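You operate a simulated robot arm through the tools that you are given. There is no shell and no other tool. Be economical: measure what you need, move in short steps, check, and stop when the job is done.

The job below is to be done with a simulated two-armed robot. You get a single attempt, and the scene is never put back.

JOB
Give the Choir about 6 in the stage mix, take the Piano out of it, and return to Hall.
Fine: the hall levels, other channels and controls stay.
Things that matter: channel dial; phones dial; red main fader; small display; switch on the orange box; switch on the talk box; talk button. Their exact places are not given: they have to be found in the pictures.

The check looks at the end state, three seconds after you hand in, the way a careful person would. Anything else that was tipped, shoved, dropped, spilled or broken makes it a failure.

ROBOT AND FRAMES
Two 7-joint arms with fingered hands on one trunk, on a base that drives. Base frame: it is fixed to the floor where the robot stands at the start and does not move with it; the origin is under the middle of the robot, x ahead of it, y to its left, z up; the surface under the hand at the start is at about z = 880. Lengths are in mm, angles in degrees, forces in N, time in s.
The left shoulder is at the start at [30, 104, 1244], the right one opposite. With the tool pointing down near the work surface each hand reaches from about 160 to 560 mm from the robot's upright axis, wherever it stands, measured 20 degrees to its own side. Places, roughly: channel dial [600, 600, 900]; phones dial [300, 700, 800]; red main fader [400, 0, 900]; small display [400, 500, 900]; switch on the orange box [100, 600, 800]; switch on the talk box [400, 700, 800]; talk button [200, 700, 800]. Payload 2.4 kg a hand.
Tool frame (each hand has its own): the origin (TCP) lies between the finger pads and is the grasp point; the fingertips stand 17 mm ahead of it; z points along the fingers, y is the line along which they close. Largest opening 88 mm; the body of the gripper starts 47 mm behind the TCP. The gripper is a hand of 2 fingers: y runs from the thumb to the fingers, the wrist lies at [0, 0, -165] in the tool frame, and closing takes about 1.5 s.
Orientation is that of the tool frame in the base frame, as a unit quaternion [x, y, z, w]. With the fingers straight down and closing along the base's y, the tool's x points along the base's -x, its y along +y and its z along -z.

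CONTROLS
- The arms move only by the tool send_rows. It takes "left_moves", "right_moves" or both (then of equal length, played together; a hand with none holds still); each is a list of rows, each a list of 6 numbers: the shift along the base's x, y, z in mm, then the turn, a rotation vector about the base's x, y, z in degrees. In form: [[dx, dy, dz, rx, ry, rz], ...]. A call has 1 to 10 rows; each row shifts and turns the commanded pose from where the row before left it. "left_grip" and "right_grip" are, for a hand that has rows, the gripper command, from -1 (fully open) to 1 (shut), values between in proportion, set as the call begins (left out, the last holds). Rows are played at 5 a second. More than 50 mm and 8.6 degrees between two rows, or a gripper value outside its range, and nothing of the call is played. A pose out of reach is approached as far as the arm can. The call stops where the force on the tool passes 40 N (or 10 N more than at its start, if that is more) or the arm is blocked; 0.2 s more then pass. Each finger travels about 153 mm/s and halts on what it meets, pressing with about 26 N; the grip force reading is that of the motor and also rises with nothing between the fingers. The clock runs only during rows and for 0.2 s after the last one: add rows that do not move to give the fingers time. It gives the time, the measured TCP pose, the force on the tool (base axes), the opening and the grip force at its end, in the units of the frame above (readings bear some noise), with the torque about the TCP (base axes, N m) and any sound that the robot's microphone picked up.
- Cameras (640 x 400 px; columns grow to the right, rows downward): "scene" is now at [102.9, 41.5, 1188.3]; the picture's right is [0.42, -0.91, 0.00], its down [0.20, 0.09, -0.97] and it looks along [0.89, 0.41, 0.22] (base axes); focal length 214 px, centre (320, 200). "left" rides on the left gripper at [-50, 3, -63] in its tool frame; the picture's right is [-0.06, -1.00, 0.00], its down [0.78, -0.05, -0.62] and it looks along [0.62, -0.04, 0.79] (tool axes); focal length 275 px, centre (320, 200). "right" rides on the right gripper at [50, 3, -63] in its tool frame; the picture's right is [-0.06, 1.00, 0.00], its down [-0.78, -0.05, -0.62] and it looks along [-0.62, -0.04, 0.79] (tool axes); focal length 275 px, centre (320, 200).
- camera(camera): a new picture of that camera. The clock stands still meanwhile.
- move_column(by): slides the trunk up (or, below 0, down) by that many mm; the arms and the scene camera ride with it, the base frame stays. It gives what a move gives, with no picture.
- drive_base(legs): drives the robot by 1 to 6 legs, each [ahead, left, turn to the left] in mm, mm and degrees, along the robot's own axes; the way and the turn of a leg run together, so that a leg with both is an arc; at most 1500 mm and 180 degrees a leg. The arms and the cameras ride along, it lands a little off, and it stops where it bumps. It gives what a move gives.
- curl_fingers(finger1, thumb_bend, hand): sets how far each is bent, from 0 (flat) to 1 (curled in); at 0.3 the hand is open as for a grip, at 0.7 the pads meet at the TCP. One left out holds its place. A second passes; each finger stops where it meets its share of the squeeze, and holds until it gets a number again. A gripper value or a shape takes the hand back. It gives what a move gives, with no picture; readings hold the bend of each and the force on the fingers (four entries, about 0 where the hand has none), thumb and palm.
- grasp_type(shape, hand): the hand has 2 fingers and takes this shape, open, in about a second: jaw (thumb against the fingers, like two jaws); tri (thumb and two fingers); tip (a fingertip pinch); poke (one finger out to press); point (the index stretched); flat (the hand flat); cup (the hand cupped); fist (a fist). The gripper value then closes the fingers along that shape, each until it touches; the sizes above hold for jaw. It gives what a move gives, with no picture.
- pan_tilt(pan, tilt): turns the head with the scene camera to pan (to the left, within 60 degrees either way) and tilt (down, from -29 to 69), counted from straight ahead of the robot. It gives what a move gives.
- point_at(camera, pixels): for up to 12 pixels [column, row] of the newest picture of that camera ("zoom" is the newest enlarged one), the place [x, y, z] in the base frame of the surface seen there, good to about 3 mm, but the place of the scene camera against the robot may be out by one fixed shift of up to 12 mm in any direction. The clock stands still meanwhile.
- zoom(camera, box): a new picture of the part [left, top, right, bottom] of that camera's present view, enlarged. The clock stands still meanwhile.
- finish_job(): hands the job in; it is judged then, once.

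Work in short steps. Measure before you move; look again where a grasp or a placing could have gone wrong, and mend it. You have 80 turns and 58 pictures in all, those below and enlarged ones among them. Open the grippers and draw the arms clear of the work before you hand the job in, unless the task says otherwise; then end with one line.

The tools are called after "Emit:" as a command line: name --argument value ..., lists and objects as JSON in quotes. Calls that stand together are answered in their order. send_rows: Moves the arms, as the interface text tells. Its arguments: {"type":"object","properties":{"left_moves":{"type":"array"},"left_grip":{"type":"number"},"right_moves":{"type":"array"},"right_grip":{"type":"number"}},"required":[]} The other tools are called the same way: move_column (by) slides the trunk up or down; grasp_type (shape, hand) gives the hand a shape; curl_fingers (finger1, thumb_bend, hand) moves the fingers one by one; drive_base (legs) drives the base; pan_tilt (pan, tilt) turns the head that bears the scene camera; camera (camera) takes a picture; point_at (camera, pixels) gives the place of the surface under pixels of a picture; zoom (camera, box) takes an enlarged picture of a part of a camera's view; finish_job () hands the job in.

At the start:

```text
time: 0.0
left_position: [257.9, 361.4, 1174.4]
left_tcp_rot: [-0.001, 1.0, 0.001, -0.001]
left_force: [-0.5, 0.2, 0.7]
left_wrist_torque: [-0.02, 0.0, 0.02]
left_opening: 87.9
left_gripper_force: 0.1
left_shape: jaw
left_bend: [0.3, 0.3]
left_finger forces: [0.0, 0.0, 0.1, 0.1, 0.0, 0.1]
right_position: [356.0, 20.6, 1167.8]
right_tcp_rot: [0.001, 1.0, -0.001, 0.0]
right_force: [-0.6, 0.6, -0.1]
right_wrist_torque: [-0.02, -0.01, 0.01]
right_opening: 87.8
right_gripper_force: 0.0
right_shape: jaw
right_bend: [0.3, 0.3]
right_finger forces: [0.0, 0.0, 0.1, 0.1, 0.1, 0.0]
trunk travel left (down, up): [-473.0, 377.0]
robot x, y, heading: [-0.3, -0.1, -0.1]
head pan, tilt: [60.2, 68.8]
```

scene: 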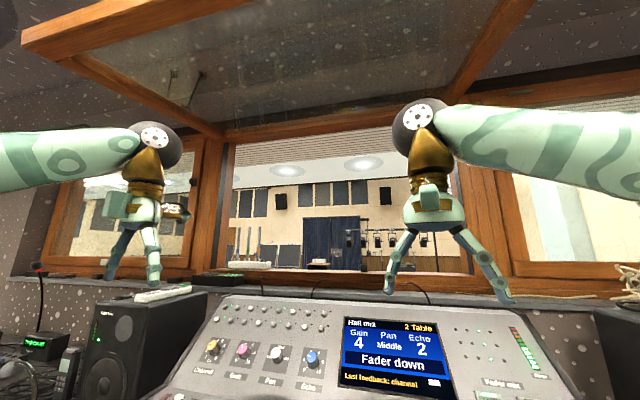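
right: 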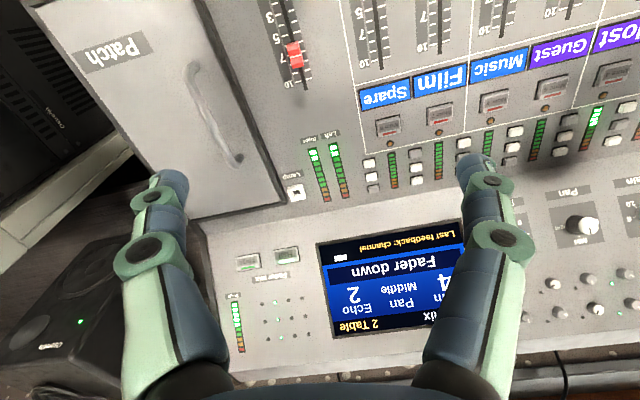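
left: 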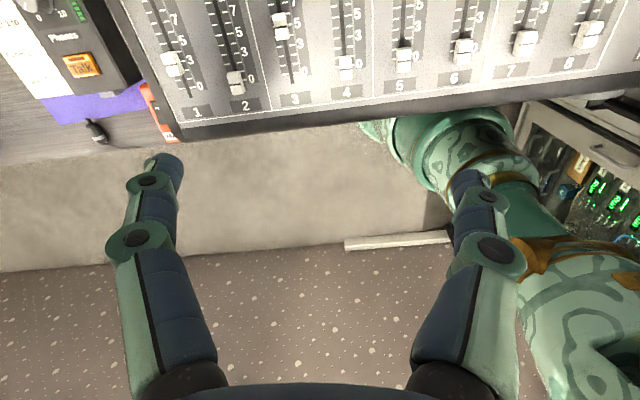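

The scene view looks too high to show the desk. I tilt the head down toward the mixing desk.

Emit:
pan_tilt --pan 20 --tilt 45

Emit:
camera --camera "scene"

```text
time: 1.1
left_position: [258.0, 361.9, 1173.9]
left_tcp_rot: [-0.001, 1.0, 0.001, 0.0]
left_force: [0.5, 0.3, -0.3]
left_wrist_torque: [-0.01, -0.03, -0.01]
left_opening: 88.0
left_gripper_force: 0.0
left_shape: jaw
left_bend: [0.3, 0.3]
left_finger forces: [0.1, 0.0, 0.0, 0.0, 0.1, 0.0]
right_position: [355.2, 20.5, 1167.9]
right_tcp_rot: [0.001, 1.0, 0.0, 0.0]
right_force: [0.3, 0.0, -0.3]
right_wrist_torque: [0.03, 0.01, -0.02]
right_opening: 87.9
right_gripper_force: 0.0
right_shape: jaw
right_bend: [0.3, 0.3]
right_finger forces: [0.1, 0.0, 0.0, 0.1, 0.1, 0.1]
trunk travel left (down, up): [-473.0, 377.0]
robot x, y, heading: [-2.2, -3.1, -0.2]
head pan, tilt: [20.0, 45.0]
```

```text
54 pictures are left
```

scene: 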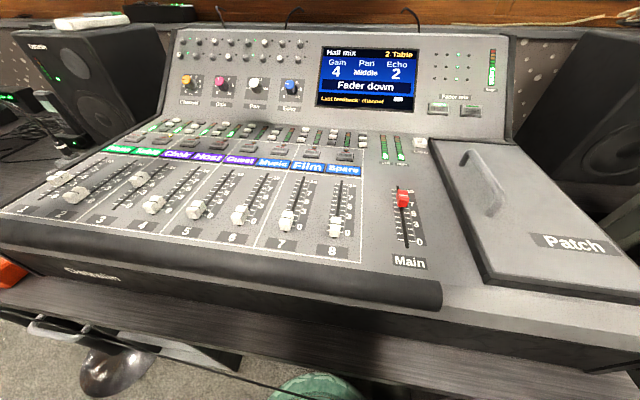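

The desk is visible: display at (365,78), "Fader mix" keys at (438,107) and (470,110), channel strips on the left. I zoom in on the parts.

Emit:
zoom --camera "scene" --box '[310, 40, 510, 165]'

Emit:
zoom --camera "scene" --box '[20, 110, 370, 270]'

Emit:
zoom --camera "scene" --box '[0, 20, 320, 180]'

```text
3.20 times, centred on (410, 102) of scene
```

zoom: 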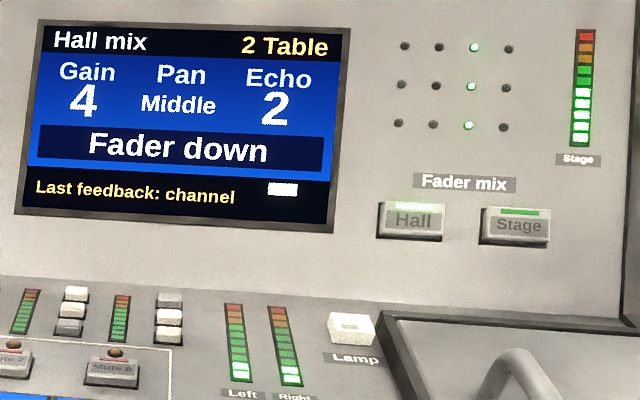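

```text
1.83 times, centred on (195, 190) of scene
```

zoom: 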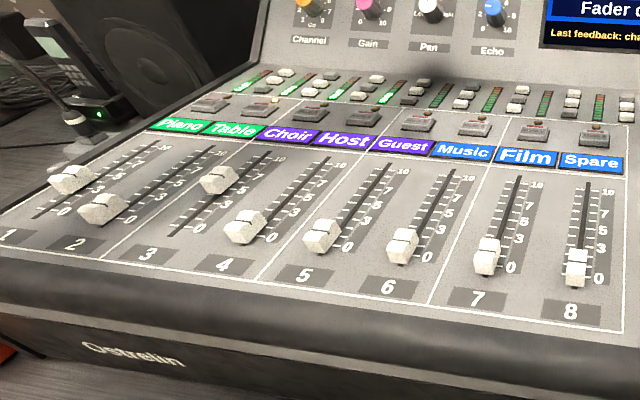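

```text
2.00 times, centred on (160, 100) of scene
```

zoom: 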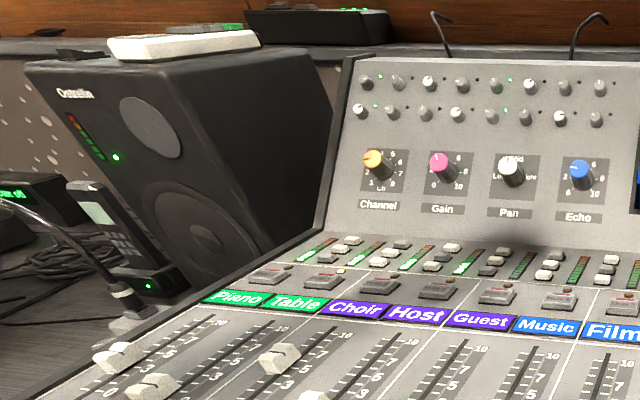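

Stage key shows in the right-wrist picture at (248,262), Hall at (287,255) (upside-down view); faders appear in the left-wrist picture. I measure them.

Emit:
point_at --camera "right" --pixels '[[248, 262], [287, 255], [268, 290], [270, 240], [295, 55], [296, 192]]'

Emit:
point_at --camera "left" --pixels '[[172, 64], [236, 82], [281, 25], [345, 68], [197, 113], [295, 100], [280, 15], [172, 55]]'

Emit:
camera --camera "right"

```text
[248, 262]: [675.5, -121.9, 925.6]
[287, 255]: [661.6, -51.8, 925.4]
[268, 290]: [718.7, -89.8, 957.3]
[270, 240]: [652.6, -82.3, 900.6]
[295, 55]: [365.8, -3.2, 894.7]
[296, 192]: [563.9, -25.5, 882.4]
```

```text
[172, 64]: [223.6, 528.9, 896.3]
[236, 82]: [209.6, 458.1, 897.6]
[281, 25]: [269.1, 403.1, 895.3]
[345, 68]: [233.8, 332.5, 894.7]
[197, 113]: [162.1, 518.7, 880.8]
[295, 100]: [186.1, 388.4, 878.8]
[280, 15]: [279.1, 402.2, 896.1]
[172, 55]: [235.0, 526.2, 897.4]
```

```text
50 pictures are left
```

right: 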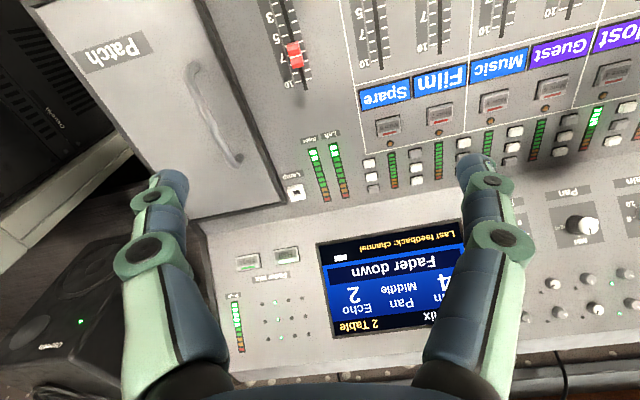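

Stage key is at about (675,-122,926), Hall at (662,-52,925), on a panel sloped about 36°. I close the right hand, tilt it 35° forward, and lower the trunk to gain reach.

Emit:
send_rows --right_moves '[[0, -20, 0, 0, -7, 0], [0, -20, 0, 0, -7, 0], [0, -20, 0, 0, -7, 0], [0, -20, 0, 0, -7, 0], [0, -20, 0, 0, -7, 0], [0, -20, 0, 0, 0, 0], [0, -10, 0, 0, 0, 0], [0, 0, 0, 0, 0, 0]]' --right_grip 1

Emit:
move_column --by -110

```text
time: 2.9
left_position: [257.1, 361.5, 1175.2]
left_tcp_rot: [-0.001, 1.0, 0.001, -0.001]
left_force: [-0.8, 0.0, -0.3]
left_wrist_torque: [0.0, -0.03, -0.04]
left_opening: 88.0
left_gripper_force: 0.0
left_shape: jaw
left_bend: [0.3, 0.3]
left_finger forces: [0.0, 0.0, 0.0, 0.0, 0.0, 0.0]
right_position: [355.1, -109.9, 1168.5]
right_tcp_rot: [0.0, 0.954, -0.001, 0.3]
right_force: [-0.5, 0.7, 0.0]
right_wrist_torque: [0.0, 0.01, 0.01]
right_opening: 0.0
right_gripper_force: 25.9
right_shape: jaw
right_bend: [0.52, 0.66]
right_finger forces: [0.1, 0.1, 0.1, 0.1, 0.1, 0.0]
trunk travel left (down, up): [-473.0, 377.0]
robot x, y, heading: [1.3, -1.6, -0.2]
head pan, tilt: [20.0, 45.0]
```

```text
time: 4.3
left_position: [258.2, 360.7, 1064.9]
left_tcp_rot: [0.0, 1.0, 0.001, 0.0]
left_force: [0.1, -0.1, 0.9]
left_wrist_torque: [0.02, 0.01, -0.05]
left_opening: 87.9
left_gripper_force: 0.1
left_shape: jaw
left_bend: [0.3, 0.3]
left_finger forces: [0.0, 0.0, 0.0, 0.1, 0.0, 0.0]
right_position: [355.4, -108.1, 1058.8]
right_tcp_rot: [0.0, 0.954, 0.0, 0.301]
right_force: [-0.3, 0.9, 0.6]
right_wrist_torque: [0.0, -0.02, -0.02]
right_opening: 0.0
right_gripper_force: 26.2
right_shape: jaw
right_bend: [0.52, 0.66]
right_finger forces: [0.0, 0.0, 0.0, 0.0, 0.1, 0.0]
trunk travel left (down, up): [-363.0, 487.0]
robot x, y, heading: [-0.2, 0.5, -0.2]
head pan, tilt: [20.0, 45.0]
```

Tool is tilted as planned with TCP (355,-108,1059). I move to a hover about 40 mm off the Stage key.

Emit:
send_rows --right_moves '[[40, -2, -4, 0, 0, 0], [40, -2, -10, 0, 0, 0], [40, -2, -14, 0, 0, 0], [40, -2, -14, 0, 0, 0], [40, -2, -14, 0, 0, 0], [40, -2, -14, 0, 0, 0], [44, -2, -12, 0, 0, 0], [0, 0, 0, 0, 0, 0]]'

Emit:
camera --camera "right"

Emit:
camera --camera "scene"

```text
time: 6.1
left_position: [257.4, 361.4, 1064.9]
left_tcp_rot: [0.0, 1.0, 0.001, -0.002]
left_force: [0.3, 0.2, 0.5]
left_wrist_torque: [0.04, 0.04, 0.01]
left_opening: 87.8
left_gripper_force: 0.1
left_shape: jaw
left_bend: [0.3, 0.3]
left_finger forces: [0.1, 0.0, 0.0, 0.0, 0.0, 0.0]
right_position: [640.0, -121.7, 975.6]
right_tcp_rot: [-0.002, 0.954, 0.0, 0.301]
right_force: [-0.3, 0.5, -0.3]
right_wrist_torque: [0.01, 0.01, 0.02]
right_opening: 0.2
right_gripper_force: 25.9
right_shape: jaw
right_bend: [0.52, 0.66]
right_finger forces: [0.1, 0.1, 0.0, 0.1, 0.0, 0.1]
trunk travel left (down, up): [-363.0, 487.0]
robot x, y, heading: [-0.6, -2.4, 0.7]
head pan, tilt: [20.0, 45.0]
```

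```text
49 pictures are left
```

right: 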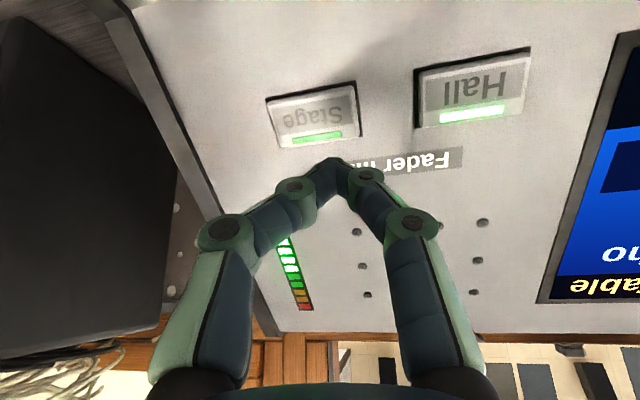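

```text
48 pictures are left
```

scene: 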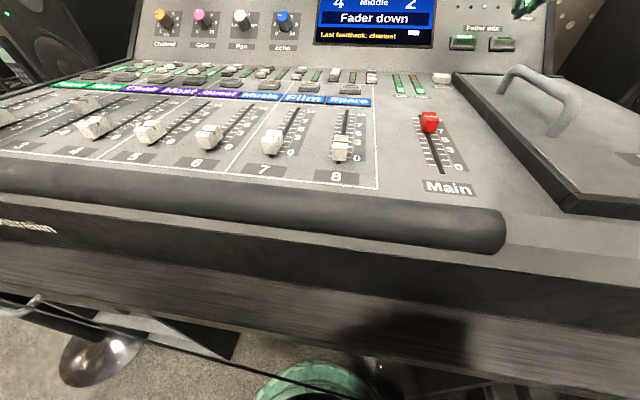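

Closed fingertips show at about (335,165), Stage key at (313,115). I measure key points and the tip from this nearer view.

Emit:
point_at --camera "right" --pixels '[[313, 117], [475, 93], [315, 140], [310, 98], [335, 163], [400, 160], [390, 80]]'

```text
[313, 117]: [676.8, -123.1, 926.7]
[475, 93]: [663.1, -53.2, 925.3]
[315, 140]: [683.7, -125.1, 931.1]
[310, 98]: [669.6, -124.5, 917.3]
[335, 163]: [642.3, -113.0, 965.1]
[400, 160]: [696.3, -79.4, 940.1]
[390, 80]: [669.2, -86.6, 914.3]
```

Tip lies about 6 mm left of the TCP line. I shift y by −8, approach to about 4 mm short, and read force.

Emit:
send_rows --right_moves '[[1, -8, 0, 0, 0, 0], [6, 0, -8, 0, 0, 0], [6, 0, -8, 0, 0, 0], [6, 0, -8, 0, 0, 0], [3, 0, -5, 0, 0, 0], [0, 0, 0, 0, 0, 0]]'

Emit:
camera --camera "right"

```text
time: 7.5
left_position: [257.3, 360.7, 1064.8]
left_tcp_rot: [-0.001, 1.0, 0.001, 0.0]
left_force: [-0.1, -0.2, 0.2]
left_wrist_torque: [0.02, -0.02, -0.03]
left_opening: 87.8
left_gripper_force: 0.0
left_shape: jaw
left_bend: [0.3, 0.3]
left_finger forces: [0.0, 0.1, 0.0, 0.0, 0.0, 0.0]
right_position: [651.8, -131.5, 945.7]
right_tcp_rot: [0.0, 0.954, -0.001, 0.301]
right_force: [0.3, 0.4, -0.3]
right_wrist_torque: [0.0, -0.01, 0.01]
right_opening: 0.0
right_gripper_force: 26.4
right_shape: jaw
right_bend: [0.52, 0.66]
right_finger forces: [0.0, 0.1, 0.0, 0.1, 0.1, 0.0]
right hand out of reach, approached as far as the arm can: row 4, 5
trunk travel left (down, up): [-363.0, 487.0]
robot x, y, heading: [0.7, 2.0, -0.1]
head pan, tilt: [20.0, 45.0]
```

```text
47 pictures are left
```

right: 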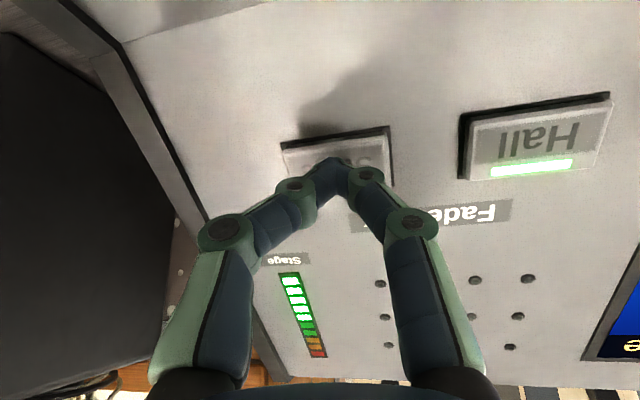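

The arm ran out of reach at 35° (651.8 vs 662). I back off and tilt 15° further so the wrist sits nearer the shoulder.

Emit:
send_rows --right_moves '[[-20, 0, 20, 0, 0, 0], [0, 0, 0, 0, -7.5, 0], [0, 0, 0, 0, -7.5, 0], [7, 0, -15, 0, 0, 0], [0, 0, 0, 0, 0, 0], [0, 0, 0, 0, 0, 0]]'

Emit:
camera --camera "right"

```text
time: 8.9
left_position: [258.1, 361.0, 1064.5]
left_tcp_rot: [-0.002, 1.0, 0.001, -0.001]
left_force: [-0.3, 0.0, -0.2]
left_wrist_torque: [-0.01, -0.01, -0.04]
left_opening: 87.8
left_gripper_force: 0.1
left_shape: jaw
left_bend: [0.3, 0.3]
left_finger forces: [0.0, 0.0, 0.0, 0.0, 0.0, 0.1]
right_position: [638.9, -131.4, 950.0]
right_tcp_rot: [0.0, 0.906, -0.001, 0.423]
right_force: [-0.5, -0.3, 0.5]
right_wrist_torque: [0.0, 0.0, -0.01]
right_opening: 0.1
right_gripper_force: 26.2
right_shape: jaw
right_bend: [0.52, 0.66]
right_finger forces: [0.0, 0.1, 0.1, 0.1, 0.1, 0.0]
trunk travel left (down, up): [-363.0, 487.0]
robot x, y, heading: [-0.6, -2.8, -0.2]
head pan, tilt: [20.0, 45.0]
```

```text
46 pictures are left
```

right: 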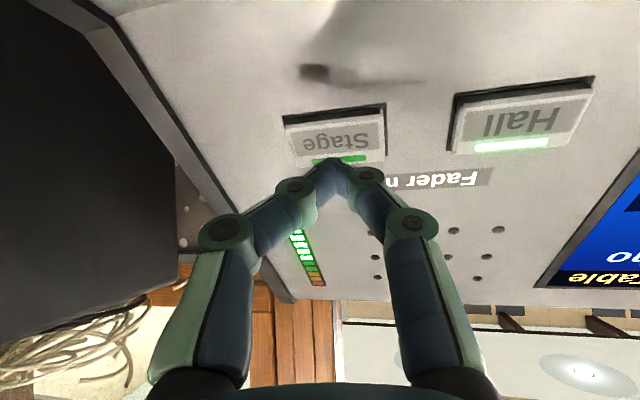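

TCP (639,-131,950); contact expected at about (664,-130,938). I approach with small final steps that go a few mm past contact.

Emit:
send_rows --right_moves '[[10, 0, -4, 0, 0, 0], [9, 0, -4, 0, 0, 0], [3, 0, -2, 0, 0, 0], [1.5, 0, -1.3, 0, 0, 0], [1.5, 0, -1.3, 0, 0, 0], [0, 0, 0, 0, 0, 0]]'

Emit:
camera --camera "right"

```text
time: 10.3
left_position: [256.9, 361.3, 1064.5]
left_tcp_rot: [-0.001, 1.0, 0.001, 0.001]
left_force: [0.7, -0.3, 1.0]
left_wrist_torque: [-0.01, 0.02, 0.02]
left_opening: 87.9
left_gripper_force: 0.0
left_shape: jaw
left_bend: [0.3, 0.3]
left_finger forces: [0.1, 0.0, 0.0, 0.1, 0.0, 0.0]
right_position: [663.0, -130.5, 937.3]
right_tcp_rot: [0.0, 0.906, -0.001, 0.423]
right_force: [0.6, -0.2, 1.1]
right_wrist_torque: [-0.06, 0.01, 0.0]
right_opening: 0.2
right_gripper_force: 25.8
right_shape: jaw
right_bend: [0.52, 0.66]
right_finger forces: [0.1, 0.0, 0.0, 0.0, 0.0, 0.0]
trunk travel left (down, up): [-363.0, 487.0]
robot x, y, heading: [0.9, 0.9, 0.0]
head pan, tilt: [20.0, 45.0]
```

```text
45 pictures are left
```

right: 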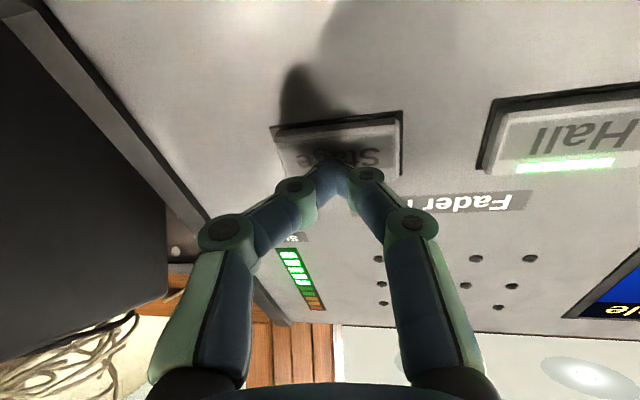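

Tip sits over the Stage key with almost no force yet. I press on in 1.5 mm steps.

Emit:
send_rows --right_moves '[[1.2, 0, -1.2, 0, 0, 0], [1.2, 0, -1.2, 0, 0, 0], [1.2, 0, -1.2, 0, 0, 0], [0, 0, 0, 0, 0, 0]]'

```text
time: 11.3
left_position: [256.0, 362.1, 1064.5]
left_tcp_rot: [-0.002, 1.0, 0.001, 0.0]
left_force: [-0.4, -0.9, 0.6]
left_wrist_torque: [0.0, -0.02, 0.01]
left_opening: 88.1
left_gripper_force: 0.0
left_shape: jaw
left_bend: [0.3, 0.3]
left_finger forces: [0.1, 0.0, 0.0, 0.0, 0.0, 0.0]
right_position: [664.9, -129.8, 934.4]
right_tcp_rot: [-0.001, 0.906, 0.0, 0.423]
right_force: [-7.5, 0.2, 5.9]
right_wrist_torque: [0.05, 0.05, -0.01]
right_opening: 0.0
right_gripper_force: 25.7
right_shape: jaw
right_bend: [0.55, 0.67]
right_finger forces: [0.0, 0.0, 0.0, 0.0, 0.0, 0.1]
trunk travel left (down, up): [-363.0, 487.0]
robot x, y, heading: [0.7, -3.3, 0.2]
head pan, tilt: [20.0, 45.0]
heard: click
```

A click was heard. I retract right hand straight back and check the display.

Emit:
send_rows --right_moves '[[-6, 0, 6, 0, 0, 0], [-15, 0, 15, 0, 0, 0], [-30, 0, 25, 0, 0, 0], [0, 0, 0, 0, 0, 0]]'

Emit:
camera --camera "right"

Emit:
camera --camera "left"

```text
time: 12.3
left_position: [257.2, 361.0, 1063.9]
left_tcp_rot: [-0.001, 1.0, 0.001, -0.001]
left_force: [0.0, 0.3, 0.0]
left_wrist_torque: [0.04, 0.01, 0.02]
left_opening: 87.9
left_gripper_force: 0.1
left_shape: jaw
left_bend: [0.3, 0.3]
left_finger forces: [0.1, 0.0, 0.1, 0.1, 0.0, 0.0]
right_position: [615.9, -132.7, 979.9]
right_tcp_rot: [0.001, 0.906, -0.001, 0.423]
right_force: [-0.1, -0.4, 0.0]
right_wrist_torque: [-0.01, -0.02, 0.0]
right_opening: 0.0
right_gripper_force: 25.9
right_shape: jaw
right_bend: [0.54, 0.67]
right_finger forces: [0.0, 0.1, 0.0, 0.0, 0.1, 0.0]
trunk travel left (down, up): [-363.0, 487.0]
robot x, y, heading: [-0.5, 0.5, -0.1]
head pan, tilt: [20.0, 45.0]
```

```text
44 pictures are left
```

right: 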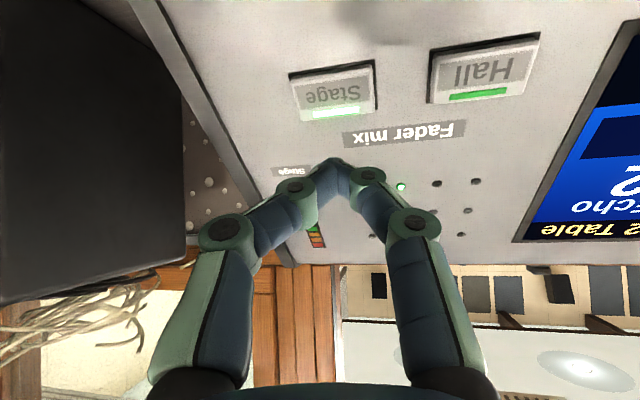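

```text
43 pictures are left
```

left: 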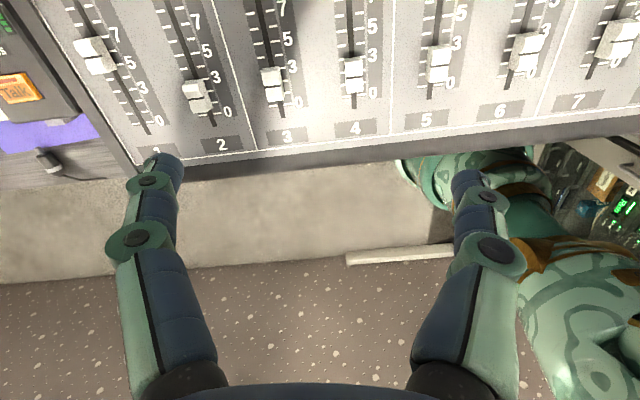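

Stage is now lit; the faders moved (Piano ~5.5, Choir ~2). I move the left hand forward over faders 1–3 with an 11° yaw to match the desk, for a clear view.

Emit:
send_rows --left_moves '[[30, 20, 0, 0, 0, 5.5], [30, 20, 0, 0, 0, 5.5], [30, 20, 0, 0, 0, 0], [30, 10, 0, 0, 0, 0], [0, 0, 0, 0, 0, 0]]' --left_grip -1

Emit:
camera --camera "left"

```text
time: 13.5
left_position: [376.4, 430.2, 1065.6]
left_tcp_rot: [-0.097, 0.995, 0.0, -0.001]
left_force: [0.6, 0.1, 0.1]
left_wrist_torque: [-0.01, 0.01, 0.0]
left_opening: 87.9
left_gripper_force: 0.1
left_shape: jaw
left_bend: [0.3, 0.3]
left_finger forces: [0.0, 0.1, 0.0, 0.0, 0.0, 0.0]
right_position: [617.1, -131.8, 979.9]
right_tcp_rot: [-0.001, 0.907, 0.0, 0.422]
right_force: [-0.2, 1.1, -1.1]
right_wrist_torque: [0.07, -0.01, 0.0]
right_opening: 0.2
right_gripper_force: 25.6
right_shape: jaw
right_bend: [0.54, 0.67]
right_finger forces: [0.1, 0.0, 0.1, 0.0, 0.0, 0.1]
trunk travel left (down, up): [-363.0, 487.0]
robot x, y, heading: [1.6, -2.0, -0.2]
head pan, tilt: [20.0, 45.0]
```

```text
42 pictures are left
```

left: 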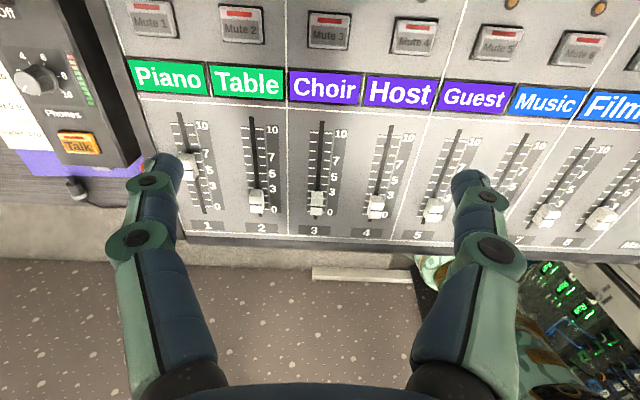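

Good view. I enlarge the first three faders.

Emit:
zoom --camera "left" --box '[150, 100, 390, 250]'

```text
2.67 times, centred on (270, 175) of left
```

zoom: 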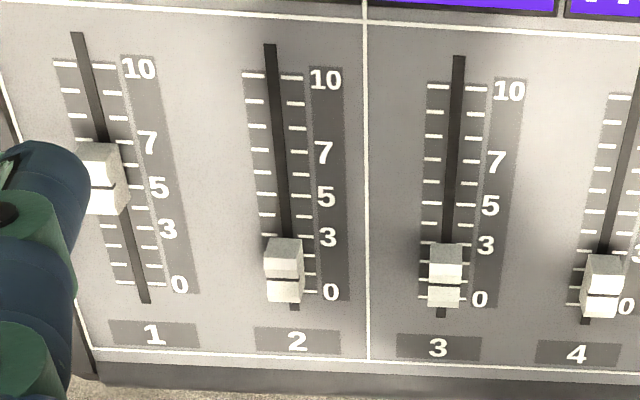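

Ticks are linear, 0–10. I measure tick ends for Choir (left ticks near col 435, right near 476), its cap, and the Piano fader.

Emit:
point_at --camera "zoom" --pixels '[[437, 87], [477, 90], [431, 182], [473, 184], [424, 297], [446, 258], [444, 284], [444, 296], [100, 158], [103, 188], [127, 283], [155, 284]]'

```text
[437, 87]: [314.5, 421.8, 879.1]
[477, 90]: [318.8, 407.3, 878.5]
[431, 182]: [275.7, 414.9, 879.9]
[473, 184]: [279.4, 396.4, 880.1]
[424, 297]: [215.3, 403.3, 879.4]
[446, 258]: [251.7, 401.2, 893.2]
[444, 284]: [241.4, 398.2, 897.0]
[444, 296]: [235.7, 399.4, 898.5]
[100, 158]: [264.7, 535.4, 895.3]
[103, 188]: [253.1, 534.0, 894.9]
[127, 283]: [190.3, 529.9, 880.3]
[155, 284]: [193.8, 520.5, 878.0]
```

Scale is about 10.1 mm/unit along (0.983,0.186); Choir's cap centre is near (243,399,897) (~2.6), target 6. I half-open the left hand and hover above the Choir cap.

Emit:
send_rows --left_moves '[[-45, -10, 0, 0, 0, 0], [-45, -11, -30, 0, 0, 0], [-43, -10, -30, 0, 0, 0], [0, 0, -40, 0, 0, 0], [0, 0, -20, 0, 0, 0], [0, 0, 0, 0, 0, 0]]' --left_grip 0

Emit:
camera --camera "left"

```text
refused: row 2 steps farther than a row can; nothing moved
```

```text
40 pictures are left
```

left: 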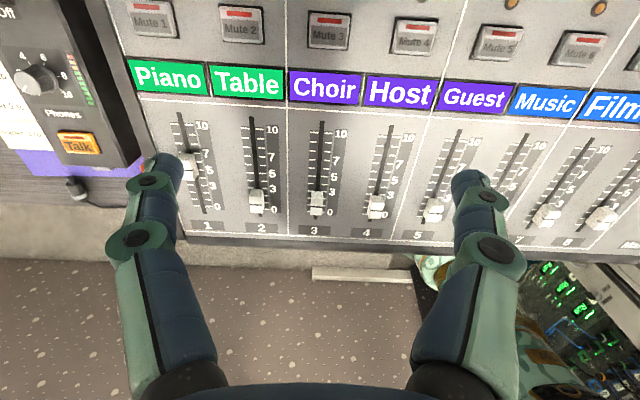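

The call was refused because one row was too long. I resend with smaller rows.

Emit:
send_rows --left_moves '[[-45, -10, 0, 0, 0, 0], [-45, -11, 0, 0, 0, 0], [-43, -10, 0, 0, 0, 0], [0, 0, -40, 0, 0, 0], [0, 0, -40, 0, 0, 0], [0, 0, -40, 0, 0, 0], [0, 0, 0, 0, 0, 0]]' --left_grip 0

Emit:
camera --camera "left"

```text
time: 15.1
left_position: [249.8, 399.4, 943.2]
left_tcp_rot: [-0.097, 0.995, 0.001, 0.0]
left_force: [0.4, -0.3, 0.4]
left_wrist_torque: [0.02, 0.02, -0.01]
left_opening: 44.2
left_gripper_force: 0.1
left_shape: jaw
left_bend: [0.72, 0.7]
left_finger forces: [0.0, 0.1, 0.0, 0.0, 0.0, 0.0]
left hand out of reach, approached as far as the arm can: row 2
right_position: [615.7, -132.0, 980.6]
right_tcp_rot: [-0.001, 0.906, -0.001, 0.423]
right_force: [0.9, -0.3, 0.1]
right_wrist_torque: [0.03, -0.02, 0.01]
right_opening: 0.2
right_gripper_force: 25.5
right_shape: jaw
right_bend: [0.54, 0.67]
right_finger forces: [0.0, 0.1, 0.1, 0.1, 0.0, 0.0]
trunk travel left (down, up): [-363.0, 487.0]
robot x, y, heading: [-0.2, -0.6, 0.0]
head pan, tilt: [20.0, 45.0]
```

```text
39 pictures are left
```

left: 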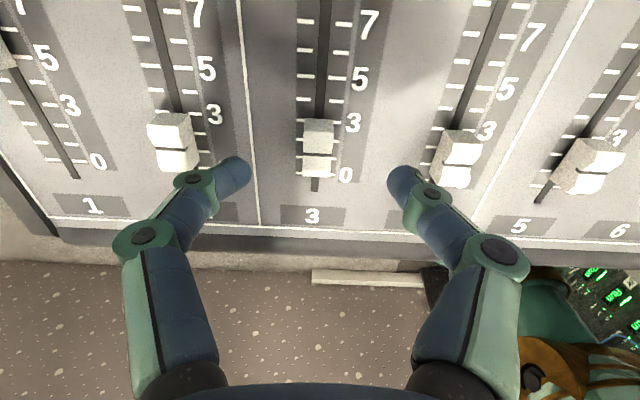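

Cap 3 lies between the fingers at (318,150). I re-measure cap and ticks from this nearer view.

Emit:
point_at --camera "left" --pixels '[[319, 130], [318, 153], [317, 165], [318, 175], [315, 186], [301, 174], [338, 179], [306, 49], [341, 52], [304, 73], [236, 172], [402, 182]]'

```text
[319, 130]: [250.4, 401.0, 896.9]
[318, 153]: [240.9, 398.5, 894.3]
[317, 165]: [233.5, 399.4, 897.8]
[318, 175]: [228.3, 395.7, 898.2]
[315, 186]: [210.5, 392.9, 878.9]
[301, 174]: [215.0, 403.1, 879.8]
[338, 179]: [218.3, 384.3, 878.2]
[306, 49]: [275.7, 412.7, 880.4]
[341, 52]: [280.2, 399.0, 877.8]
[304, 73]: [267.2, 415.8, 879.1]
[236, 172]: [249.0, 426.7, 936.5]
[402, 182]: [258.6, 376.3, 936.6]
```

Cap centre about (241,398); zero tick centre (216.6,394), so it reads ~2.5. I shift −8 in x, descend to z≈906 and grip.

Emit:
send_rows --left_moves '[[-8, -2, 0, 0, 0, 0], [0, 0, -20, 0, 0, 0], [0, 0, -10, 0, 0, 0], [0, 0, -7, 0, 0, 0], [0, 0, 0, 0, 0, 0]]'

Emit:
camera --camera "left"

```text
time: 16.3
left_position: [242.3, 398.4, 907.1]
left_tcp_rot: [-0.097, 0.995, 0.001, 0.0]
left_force: [-0.5, -0.4, -0.2]
left_wrist_torque: [-0.04, 0.07, 0.01]
left_opening: 44.3
left_gripper_force: 0.0
left_shape: jaw
left_bend: [0.72, 0.7]
left_finger forces: [0.1, 0.0, 0.1, 0.0, 0.0, 0.0]
right_position: [616.6, -131.3, 981.7]
right_tcp_rot: [-0.001, 0.906, -0.001, 0.423]
right_force: [0.1, -0.1, -0.6]
right_wrist_torque: [-0.02, 0.04, 0.0]
right_opening: 0.0
right_gripper_force: 26.0
right_shape: jaw
right_bend: [0.54, 0.67]
right_finger forces: [0.0, 0.1, 0.0, 0.0, 0.0, 0.0]
trunk travel left (down, up): [-363.0, 487.0]
robot x, y, heading: [1.4, 1.4, -0.2]
head pan, tilt: [20.0, 45.0]
```

```text
38 pictures are left
```

left: 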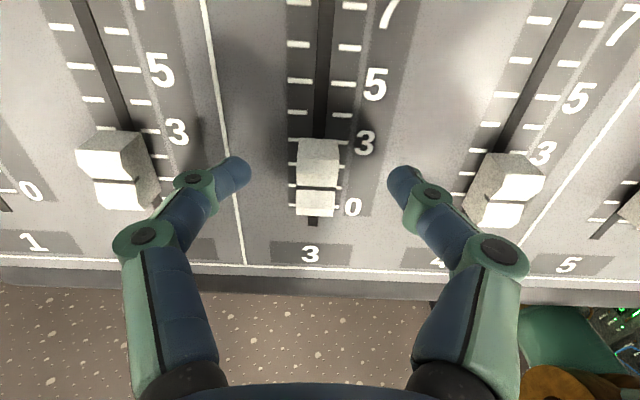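

Fingers straddle cap 3 with clearance to caps 2 and 4. I close gently.

Emit:
send_rows --left_moves '[[0, 0, 0, 0, 0, 0], [0, 0, 0, 0, 0, 0], [0, 0, 0, 0, 0, 0]]' --left_grip 0.85

Emit:
camera --camera "left"

```text
time: 17.1
left_position: [241.8, 398.5, 906.3]
left_tcp_rot: [-0.097, 0.995, 0.001, -0.001]
left_force: [-1.0, 0.4, 0.4]
left_wrist_torque: [0.05, -0.01, -0.01]
left_opening: 8.1
left_gripper_force: 0.0
left_shape: jaw
left_bend: [0.71, 0.7]
left_finger forces: [1.3, 0.0, 0.0, 0.0, 0.9, 0.0]
right_position: [615.9, -132.2, 979.9]
right_tcp_rot: [0.0, 0.906, 0.0, 0.423]
right_force: [-0.5, 0.1, 0.2]
right_wrist_torque: [0.05, 0.01, 0.0]
right_opening: 0.1
right_gripper_force: 26.2
right_shape: jaw
right_bend: [0.54, 0.67]
right_finger forces: [0.0, 0.0, 0.1, 0.0, 0.0, 0.0]
trunk travel left (down, up): [-363.0, 487.0]
robot x, y, heading: [0.7, -0.5, -0.2]
head pan, tilt: [20.0, 45.0]
```

```text
37 pictures are left
```

left: 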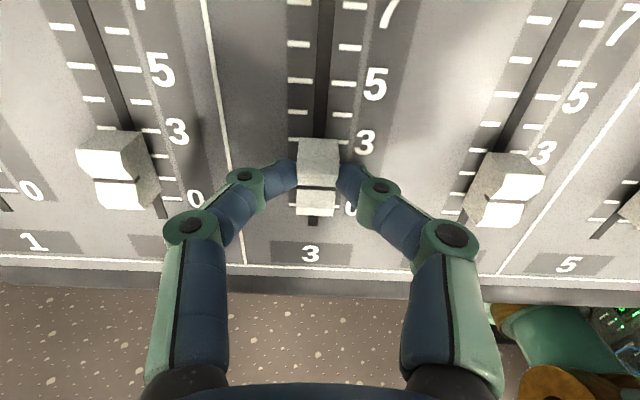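

The cap is held. I tighten and slide it 36 mm along the slot.

Emit:
send_rows --left_moves '[[0, 0, 0, 0, 0, 0], [0, 0, 0, 0, 0, 0], [6, 1.1, 0, 0, 0, 0], [6, 1.1, 0, 0, 0, 0], [6, 1.1, 0, 0, 0, 0], [6, 1.2, 0, 0, 0, 0], [6, 1.2, 0, 0, 0, 0], [6, 1.1, 0, 0, 0, 0], [0, 0, 0, 0, 0, 0]]' --left_grip 1

Emit:
camera --camera "left"

```text
time: 19.1
left_position: [278.4, 405.5, 905.8]
left_tcp_rot: [-0.097, 0.995, 0.002, -0.002]
left_force: [-0.6, -0.9, -3.2]
left_wrist_torque: [0.01, 0.03, -0.02]
left_opening: 6.6
left_gripper_force: 26.7
left_shape: jaw
left_bend: [0.72, 0.7]
left_finger forces: [23.1, 0.0, 0.0, 0.0, 23.8, 0.1]
right_position: [617.0, -131.8, 978.9]
right_tcp_rot: [-0.001, 0.906, 0.0, 0.423]
right_force: [0.5, -0.9, 0.6]
right_wrist_torque: [0.0, 0.0, 0.02]
right_opening: 0.2
right_gripper_force: 26.3
right_shape: jaw
right_bend: [0.54, 0.67]
right_finger forces: [0.1, 0.0, 0.1, 0.0, 0.0, 0.0]
trunk travel left (down, up): [-363.0, 487.0]
robot x, y, heading: [0.6, 0.2, -0.1]
head pan, tilt: [20.0, 45.0]
```

```text
36 pictures are left
```

left: 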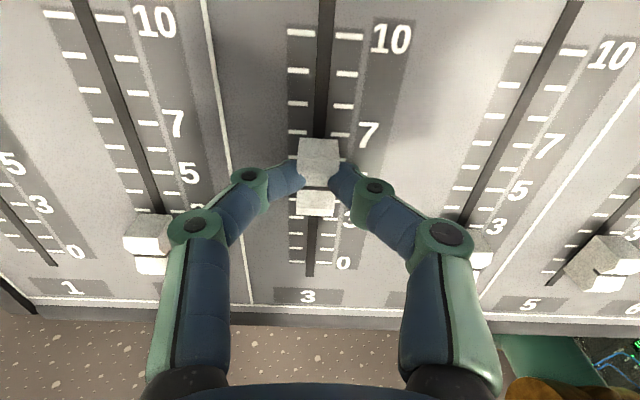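

Cap 3 moved with the hand. I open, lift straight up 60 mm and inspect.

Emit:
send_rows --left_moves '[[0, 0, 0, 0, 0, 0], [0, 0, 0, 0, 0, 0], [0, 0, 0, 0, 0, 0], [0, 0, 20, 0, 0, 0], [0, 0, 40, 0, 0, 0], [0, 0, 40, 0, 0, 0], [0, 0, 0, 0, 0, 0]]' --left_grip 0

Emit:
camera --camera "left"

Emit:
zoom --camera "left" --box '[200, 60, 440, 210]'

```text
time: 20.7
left_position: [278.3, 406.7, 1007.9]
left_tcp_rot: [-0.097, 0.995, 0.0, -0.001]
left_force: [-0.1, 0.1, -0.7]
left_wrist_torque: [-0.03, 0.0, 0.01]
left_opening: 43.5
left_gripper_force: 0.1
left_shape: jaw
left_bend: [0.73, 0.7]
left_finger forces: [0.0, 0.1, 0.0, 0.1, 0.1, 0.0]
right_position: [616.9, -132.3, 978.9]
right_tcp_rot: [-0.001, 0.907, 0.0, 0.422]
right_force: [-0.7, -0.1, -0.2]
right_wrist_torque: [-0.02, 0.0, 0.0]
right_opening: 0.0
right_gripper_force: 26.1
right_shape: jaw
right_bend: [0.54, 0.67]
right_finger forces: [0.0, 0.1, 0.0, 0.1, 0.1, 0.0]
trunk travel left (down, up): [-363.0, 487.0]
robot x, y, heading: [2.2, 2.8, -0.1]
head pan, tilt: [20.0, 45.0]
```

```text
35 pictures are left
```

left: 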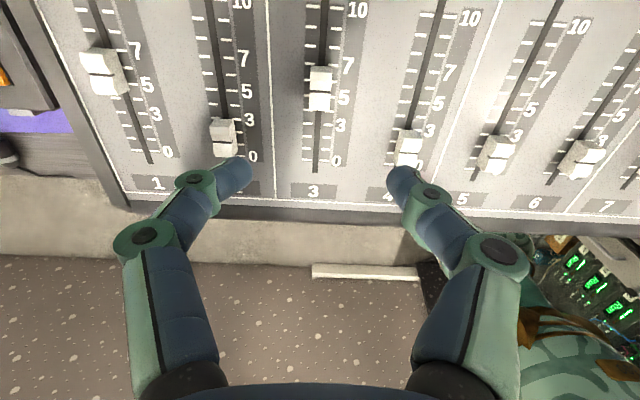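

```text
2.67 times, centred on (320, 135) of left
```

zoom: 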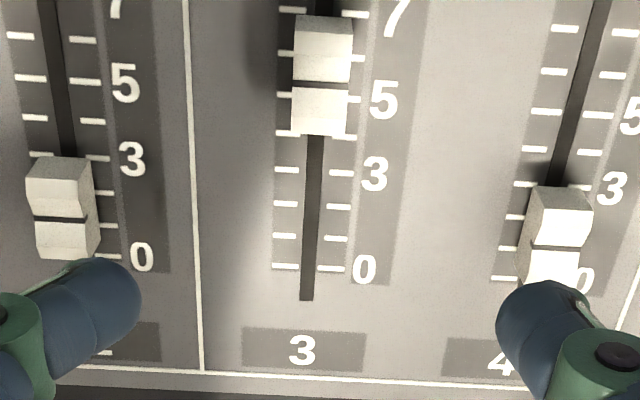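

I measure cap 3's groove and ticks.

Emit:
point_at --camera "zoom" --pixels '[[322, 75], [320, 86], [318, 105], [324, 20], [318, 132], [284, 267], [331, 269], [286, 54], [363, 58], [287, 170], [342, 173]]'

```text
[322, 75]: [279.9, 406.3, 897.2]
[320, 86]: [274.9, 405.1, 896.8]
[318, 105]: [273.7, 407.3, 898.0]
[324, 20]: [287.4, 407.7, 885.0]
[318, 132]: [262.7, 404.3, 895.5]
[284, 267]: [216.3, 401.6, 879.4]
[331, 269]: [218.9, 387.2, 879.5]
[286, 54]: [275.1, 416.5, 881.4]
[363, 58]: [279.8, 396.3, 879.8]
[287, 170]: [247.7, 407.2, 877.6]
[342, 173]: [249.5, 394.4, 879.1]
```

Choir reads ~5.9: good. Now Piano: its cap is at (105,72) in the picture; I measure it and its zero tick.

Emit:
point_at --camera "left" --pixels '[[104, 73], [100, 60], [107, 86], [146, 153], [160, 152], [95, 33], [146, 44], [152, 162]]'

```text
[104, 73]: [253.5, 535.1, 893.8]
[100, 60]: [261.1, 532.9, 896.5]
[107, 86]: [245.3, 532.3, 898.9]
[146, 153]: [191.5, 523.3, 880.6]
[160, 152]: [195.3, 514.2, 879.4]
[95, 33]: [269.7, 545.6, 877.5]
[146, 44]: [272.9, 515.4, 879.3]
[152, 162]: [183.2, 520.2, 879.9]
```

Piano cap at (254,533), zero centre at about (193.5,520). I move above it and descend to z≈945.

Emit:
send_rows --left_moves '[[-8, 42, 0, 0, 0, 0], [-8, 42, 0, 0, 0, 0], [-8, 42, 0, 0, 0, 0], [0, 0, -30, 0, 0, 0], [0, 0, -33, 0, 0, 0], [0, 0, 0, 0, 0, 0]]'

Emit:
camera --camera "left"

```text
time: 22.1
left_position: [253.0, 531.6, 943.5]
left_tcp_rot: [-0.097, 0.995, 0.001, -0.001]
left_force: [-0.7, 0.5, -0.5]
left_wrist_torque: [-0.01, 0.0, -0.01]
left_opening: 43.8
left_gripper_force: 0.1
left_shape: jaw
left_bend: [0.73, 0.7]
left_finger forces: [0.1, 0.1, 0.1, 0.0, 0.0, 0.0]
right_position: [617.5, -130.2, 979.8]
right_tcp_rot: [-0.001, 0.906, 0.0, 0.423]
right_force: [-0.1, -0.5, 1.0]
right_wrist_torque: [-0.04, 0.01, -0.03]
right_opening: 0.0
right_gripper_force: 25.5
right_shape: jaw
right_bend: [0.54, 0.67]
right_finger forces: [0.0, 0.0, 0.0, 0.0, 0.0, 0.1]
trunk travel left (down, up): [-363.0, 487.0]
robot x, y, heading: [3.4, -1.4, -0.1]
head pan, tilt: [20.0, 45.0]
```

```text
33 pictures are left
```

left: 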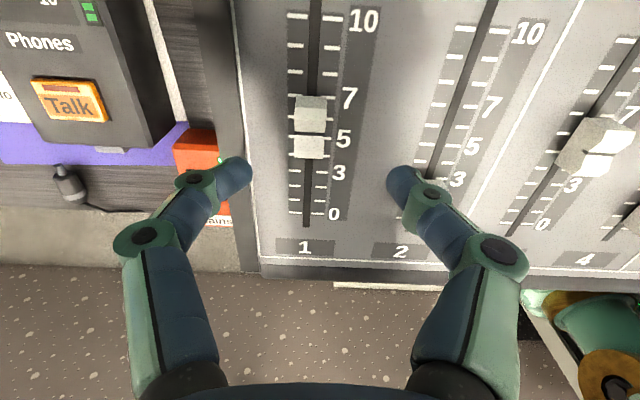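

Cap 1 sits between the fingers at (310,125). I check the orange box's height beside the left finger, plus the cap.

Emit:
point_at --camera "left" --pixels '[[195, 140], [200, 160], [100, 40], [310, 133], [310, 115], [308, 150], [294, 212], [319, 216], [306, 224], [68, 105]]'

```text
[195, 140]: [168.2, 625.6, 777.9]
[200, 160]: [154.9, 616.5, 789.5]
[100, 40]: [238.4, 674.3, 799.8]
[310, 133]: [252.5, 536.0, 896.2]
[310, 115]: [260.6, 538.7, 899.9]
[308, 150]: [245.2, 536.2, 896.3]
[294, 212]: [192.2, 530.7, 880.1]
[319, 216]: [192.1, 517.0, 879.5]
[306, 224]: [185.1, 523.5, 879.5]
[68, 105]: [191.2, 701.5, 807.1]
```

The neighbours are well below (z≈790). I descend onto cap 1 and grip.

Emit:
send_rows --left_moves '[[0, 3, 0, 0, 0, 0], [0, 0, -20, 0, 0, 0], [0, 0, -10, 0, 0, 0], [0, 0, -7, 0, 0, 0], [0, 0, 0, 0, 0, 0]]'

Emit:
send_rows --left_moves '[[0, 0, 0, 0, 0, 0], [0, 0, 0, 0, 0, 0], [0, 0, 0, 0, 0, 0], [0, 0, 0, 0, 0, 0], [0, 0, 0, 0, 0, 0]]' --left_grip 1

Emit:
camera --camera "left"

```text
time: 23.3
left_position: [255.0, 534.9, 906.0]
left_tcp_rot: [-0.097, 0.995, 0.001, -0.001]
left_force: [-0.4, 0.1, -0.1]
left_wrist_torque: [0.01, 0.03, -0.01]
left_opening: 43.8
left_gripper_force: 0.0
left_shape: jaw
left_bend: [0.73, 0.7]
left_finger forces: [0.0, 0.0, 0.0, 0.1, 0.0, 0.0]
right_position: [616.3, -133.2, 979.8]
right_tcp_rot: [-0.001, 0.906, 0.0, 0.423]
right_force: [0.0, 0.3, 0.8]
right_wrist_torque: [-0.03, -0.01, -0.01]
right_opening: 0.0
right_gripper_force: 25.7
right_shape: jaw
right_bend: [0.54, 0.67]
right_finger forces: [0.1, 0.0, 0.0, 0.0, 0.1, 0.1]
trunk travel left (down, up): [-363.0, 487.0]
robot x, y, heading: [-1.9, 1.8, -0.0]
head pan, tilt: [20.0, 45.0]
```

```text
time: 24.5
left_position: [255.0, 533.9, 906.5]
left_tcp_rot: [-0.097, 0.995, 0.002, -0.001]
left_force: [0.2, -0.7, -2.7]
left_wrist_torque: [0.01, 0.02, -0.05]
left_opening: 7.0
left_gripper_force: 26.1
left_shape: jaw
left_bend: [0.72, 0.7]
left_finger forces: [22.9, 0.0, 0.0, 0.1, 23.4, 0.0]
right_position: [616.6, -130.7, 979.8]
right_tcp_rot: [0.0, 0.907, -0.001, 0.422]
right_force: [0.6, 0.6, 0.2]
right_wrist_torque: [0.0, 0.02, -0.02]
right_opening: 0.0
right_gripper_force: 26.1
right_shape: jaw
right_bend: [0.54, 0.67]
right_finger forces: [0.1, 0.0, 0.1, 0.1, 0.0, 0.1]
trunk travel left (down, up): [-363.0, 487.0]
robot x, y, heading: [0.1, -3.8, -0.0]
head pan, tilt: [20.0, 45.0]
```

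```text
32 pictures are left
```

left: 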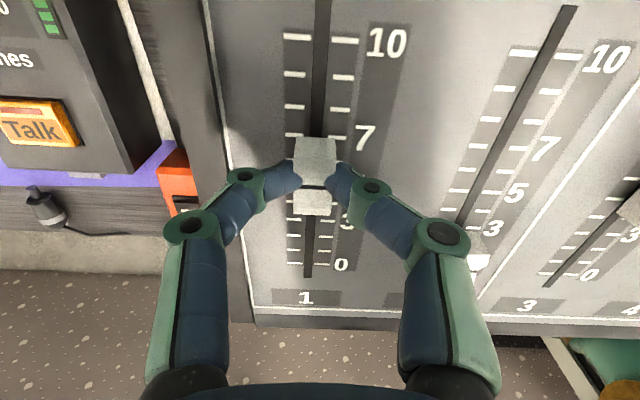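

Gripped. I slide it 62 mm toward zero.

Emit:
send_rows --left_moves '[[-7, -1.3, 0, 0, 0, 0], [-7, -1.3, 0, 0, 0, 0], [-7, -1.3, 0, 0, 0, 0], [-7, -1.3, 0, 0, 0, 0], [-7, -1.3, 0, 0, 0, 0], [-7, -1.3, 0, 0, 0, 0], [-7, -1.3, 0, 0, 0, 0], [-7, -1.3, 0, 0, 0, 0], [-5, -1, 0, 0, 0, 0], [0, 0, 0, 0, 0, 0]]'

Emit:
camera --camera "left"

```text
time: 26.7
left_position: [195.6, 523.5, 907.7]
left_tcp_rot: [-0.095, 0.995, 0.001, 0.0]
left_force: [9.9, -1.2, -5.5]
left_wrist_torque: [-0.03, -0.13, -0.02]
left_opening: 7.0
left_gripper_force: 25.7
left_shape: jaw
left_bend: [0.72, 0.7]
left_finger forces: [23.0, 0.0, 0.1, 0.1, 25.6, 0.0]
right_position: [618.5, -131.4, 980.0]
right_tcp_rot: [-0.001, 0.906, 0.0, 0.423]
right_force: [0.3, 0.2, 0.0]
right_wrist_torque: [0.03, -0.02, -0.03]
right_opening: 0.0
right_gripper_force: 25.4
right_shape: jaw
right_bend: [0.54, 0.67]
right_finger forces: [0.0, 0.0, 0.0, 0.0, 0.1, 0.0]
trunk travel left (down, up): [-363.0, 487.0]
robot x, y, heading: [-1.1, 2.8, 0.3]
head pan, tilt: [20.0, 45.0]
```

```text
31 pictures are left
```

left: 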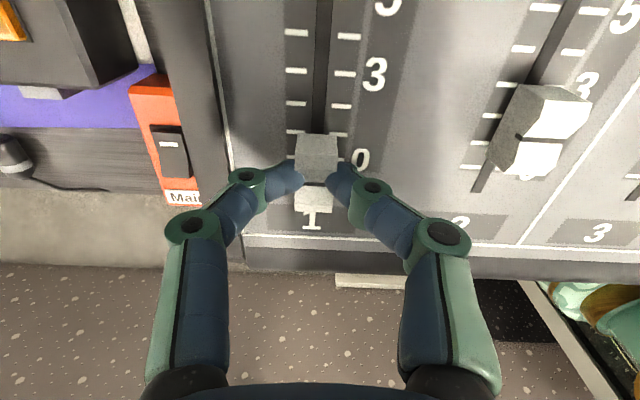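

A 10 N force shows the end stop was reached. I release, lift and check.

Emit:
send_rows --left_moves '[[0, 0, 0, 0, 0, 0], [0, 0, 0, 0, 0, 0], [0, 0, 0, 0, 0, 0], [0, 0, 20, 0, 0, 0], [0, 0, 40, 0, 0, 0], [0, 0, 40, 0, 0, 0], [20, 0, 45, 0, 0, 0], [40, 0, 20, 0, 0, 0], [45, -5, 0, 0, 0, 0], [0, 0, 0, 0, 0, 0]]' --left_grip 0

Emit:
camera --camera "left"

Emit:
zoom --camera "left" --box '[220, 60, 460, 210]'

```text
time: 28.9
left_position: [297.8, 516.1, 1072.7]
left_tcp_rot: [-0.097, 0.995, 0.001, 0.0]
left_force: [0.0, -0.1, -0.6]
left_wrist_torque: [-0.02, -0.01, 0.06]
left_opening: 43.3
left_gripper_force: 0.0
left_shape: jaw
left_bend: [0.73, 0.7]
left_finger forces: [0.0, 0.0, 0.1, 0.0, 0.0, 0.1]
right_position: [616.5, -132.5, 979.6]
right_tcp_rot: [-0.001, 0.906, 0.0, 0.423]
right_force: [-0.3, -0.4, 0.3]
right_wrist_torque: [-0.02, 0.0, 0.01]
right_opening: 0.0
right_gripper_force: 26.6
right_shape: jaw
right_bend: [0.54, 0.67]
right_finger forces: [0.0, 0.0, 0.1, 0.0, 0.0, 0.1]
trunk travel left (down, up): [-363.0, 487.0]
robot x, y, heading: [-1.2, -0.4, -0.4]
head pan, tilt: [20.0, 45.0]
```

```text
30 pictures are left
```

left: 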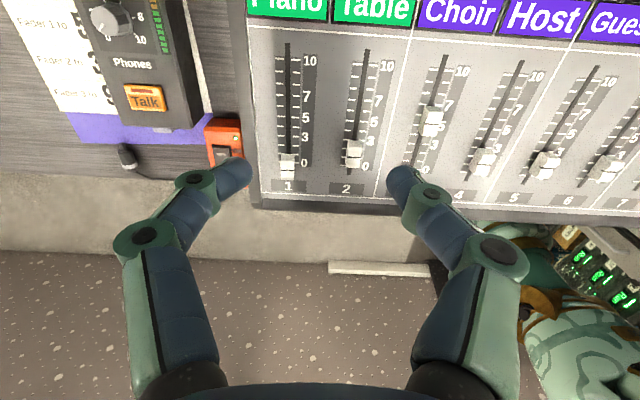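

```text
2.67 times, centred on (340, 135) of left
```

zoom: 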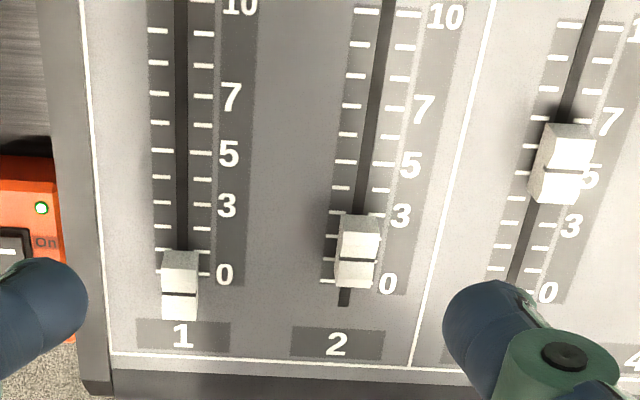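

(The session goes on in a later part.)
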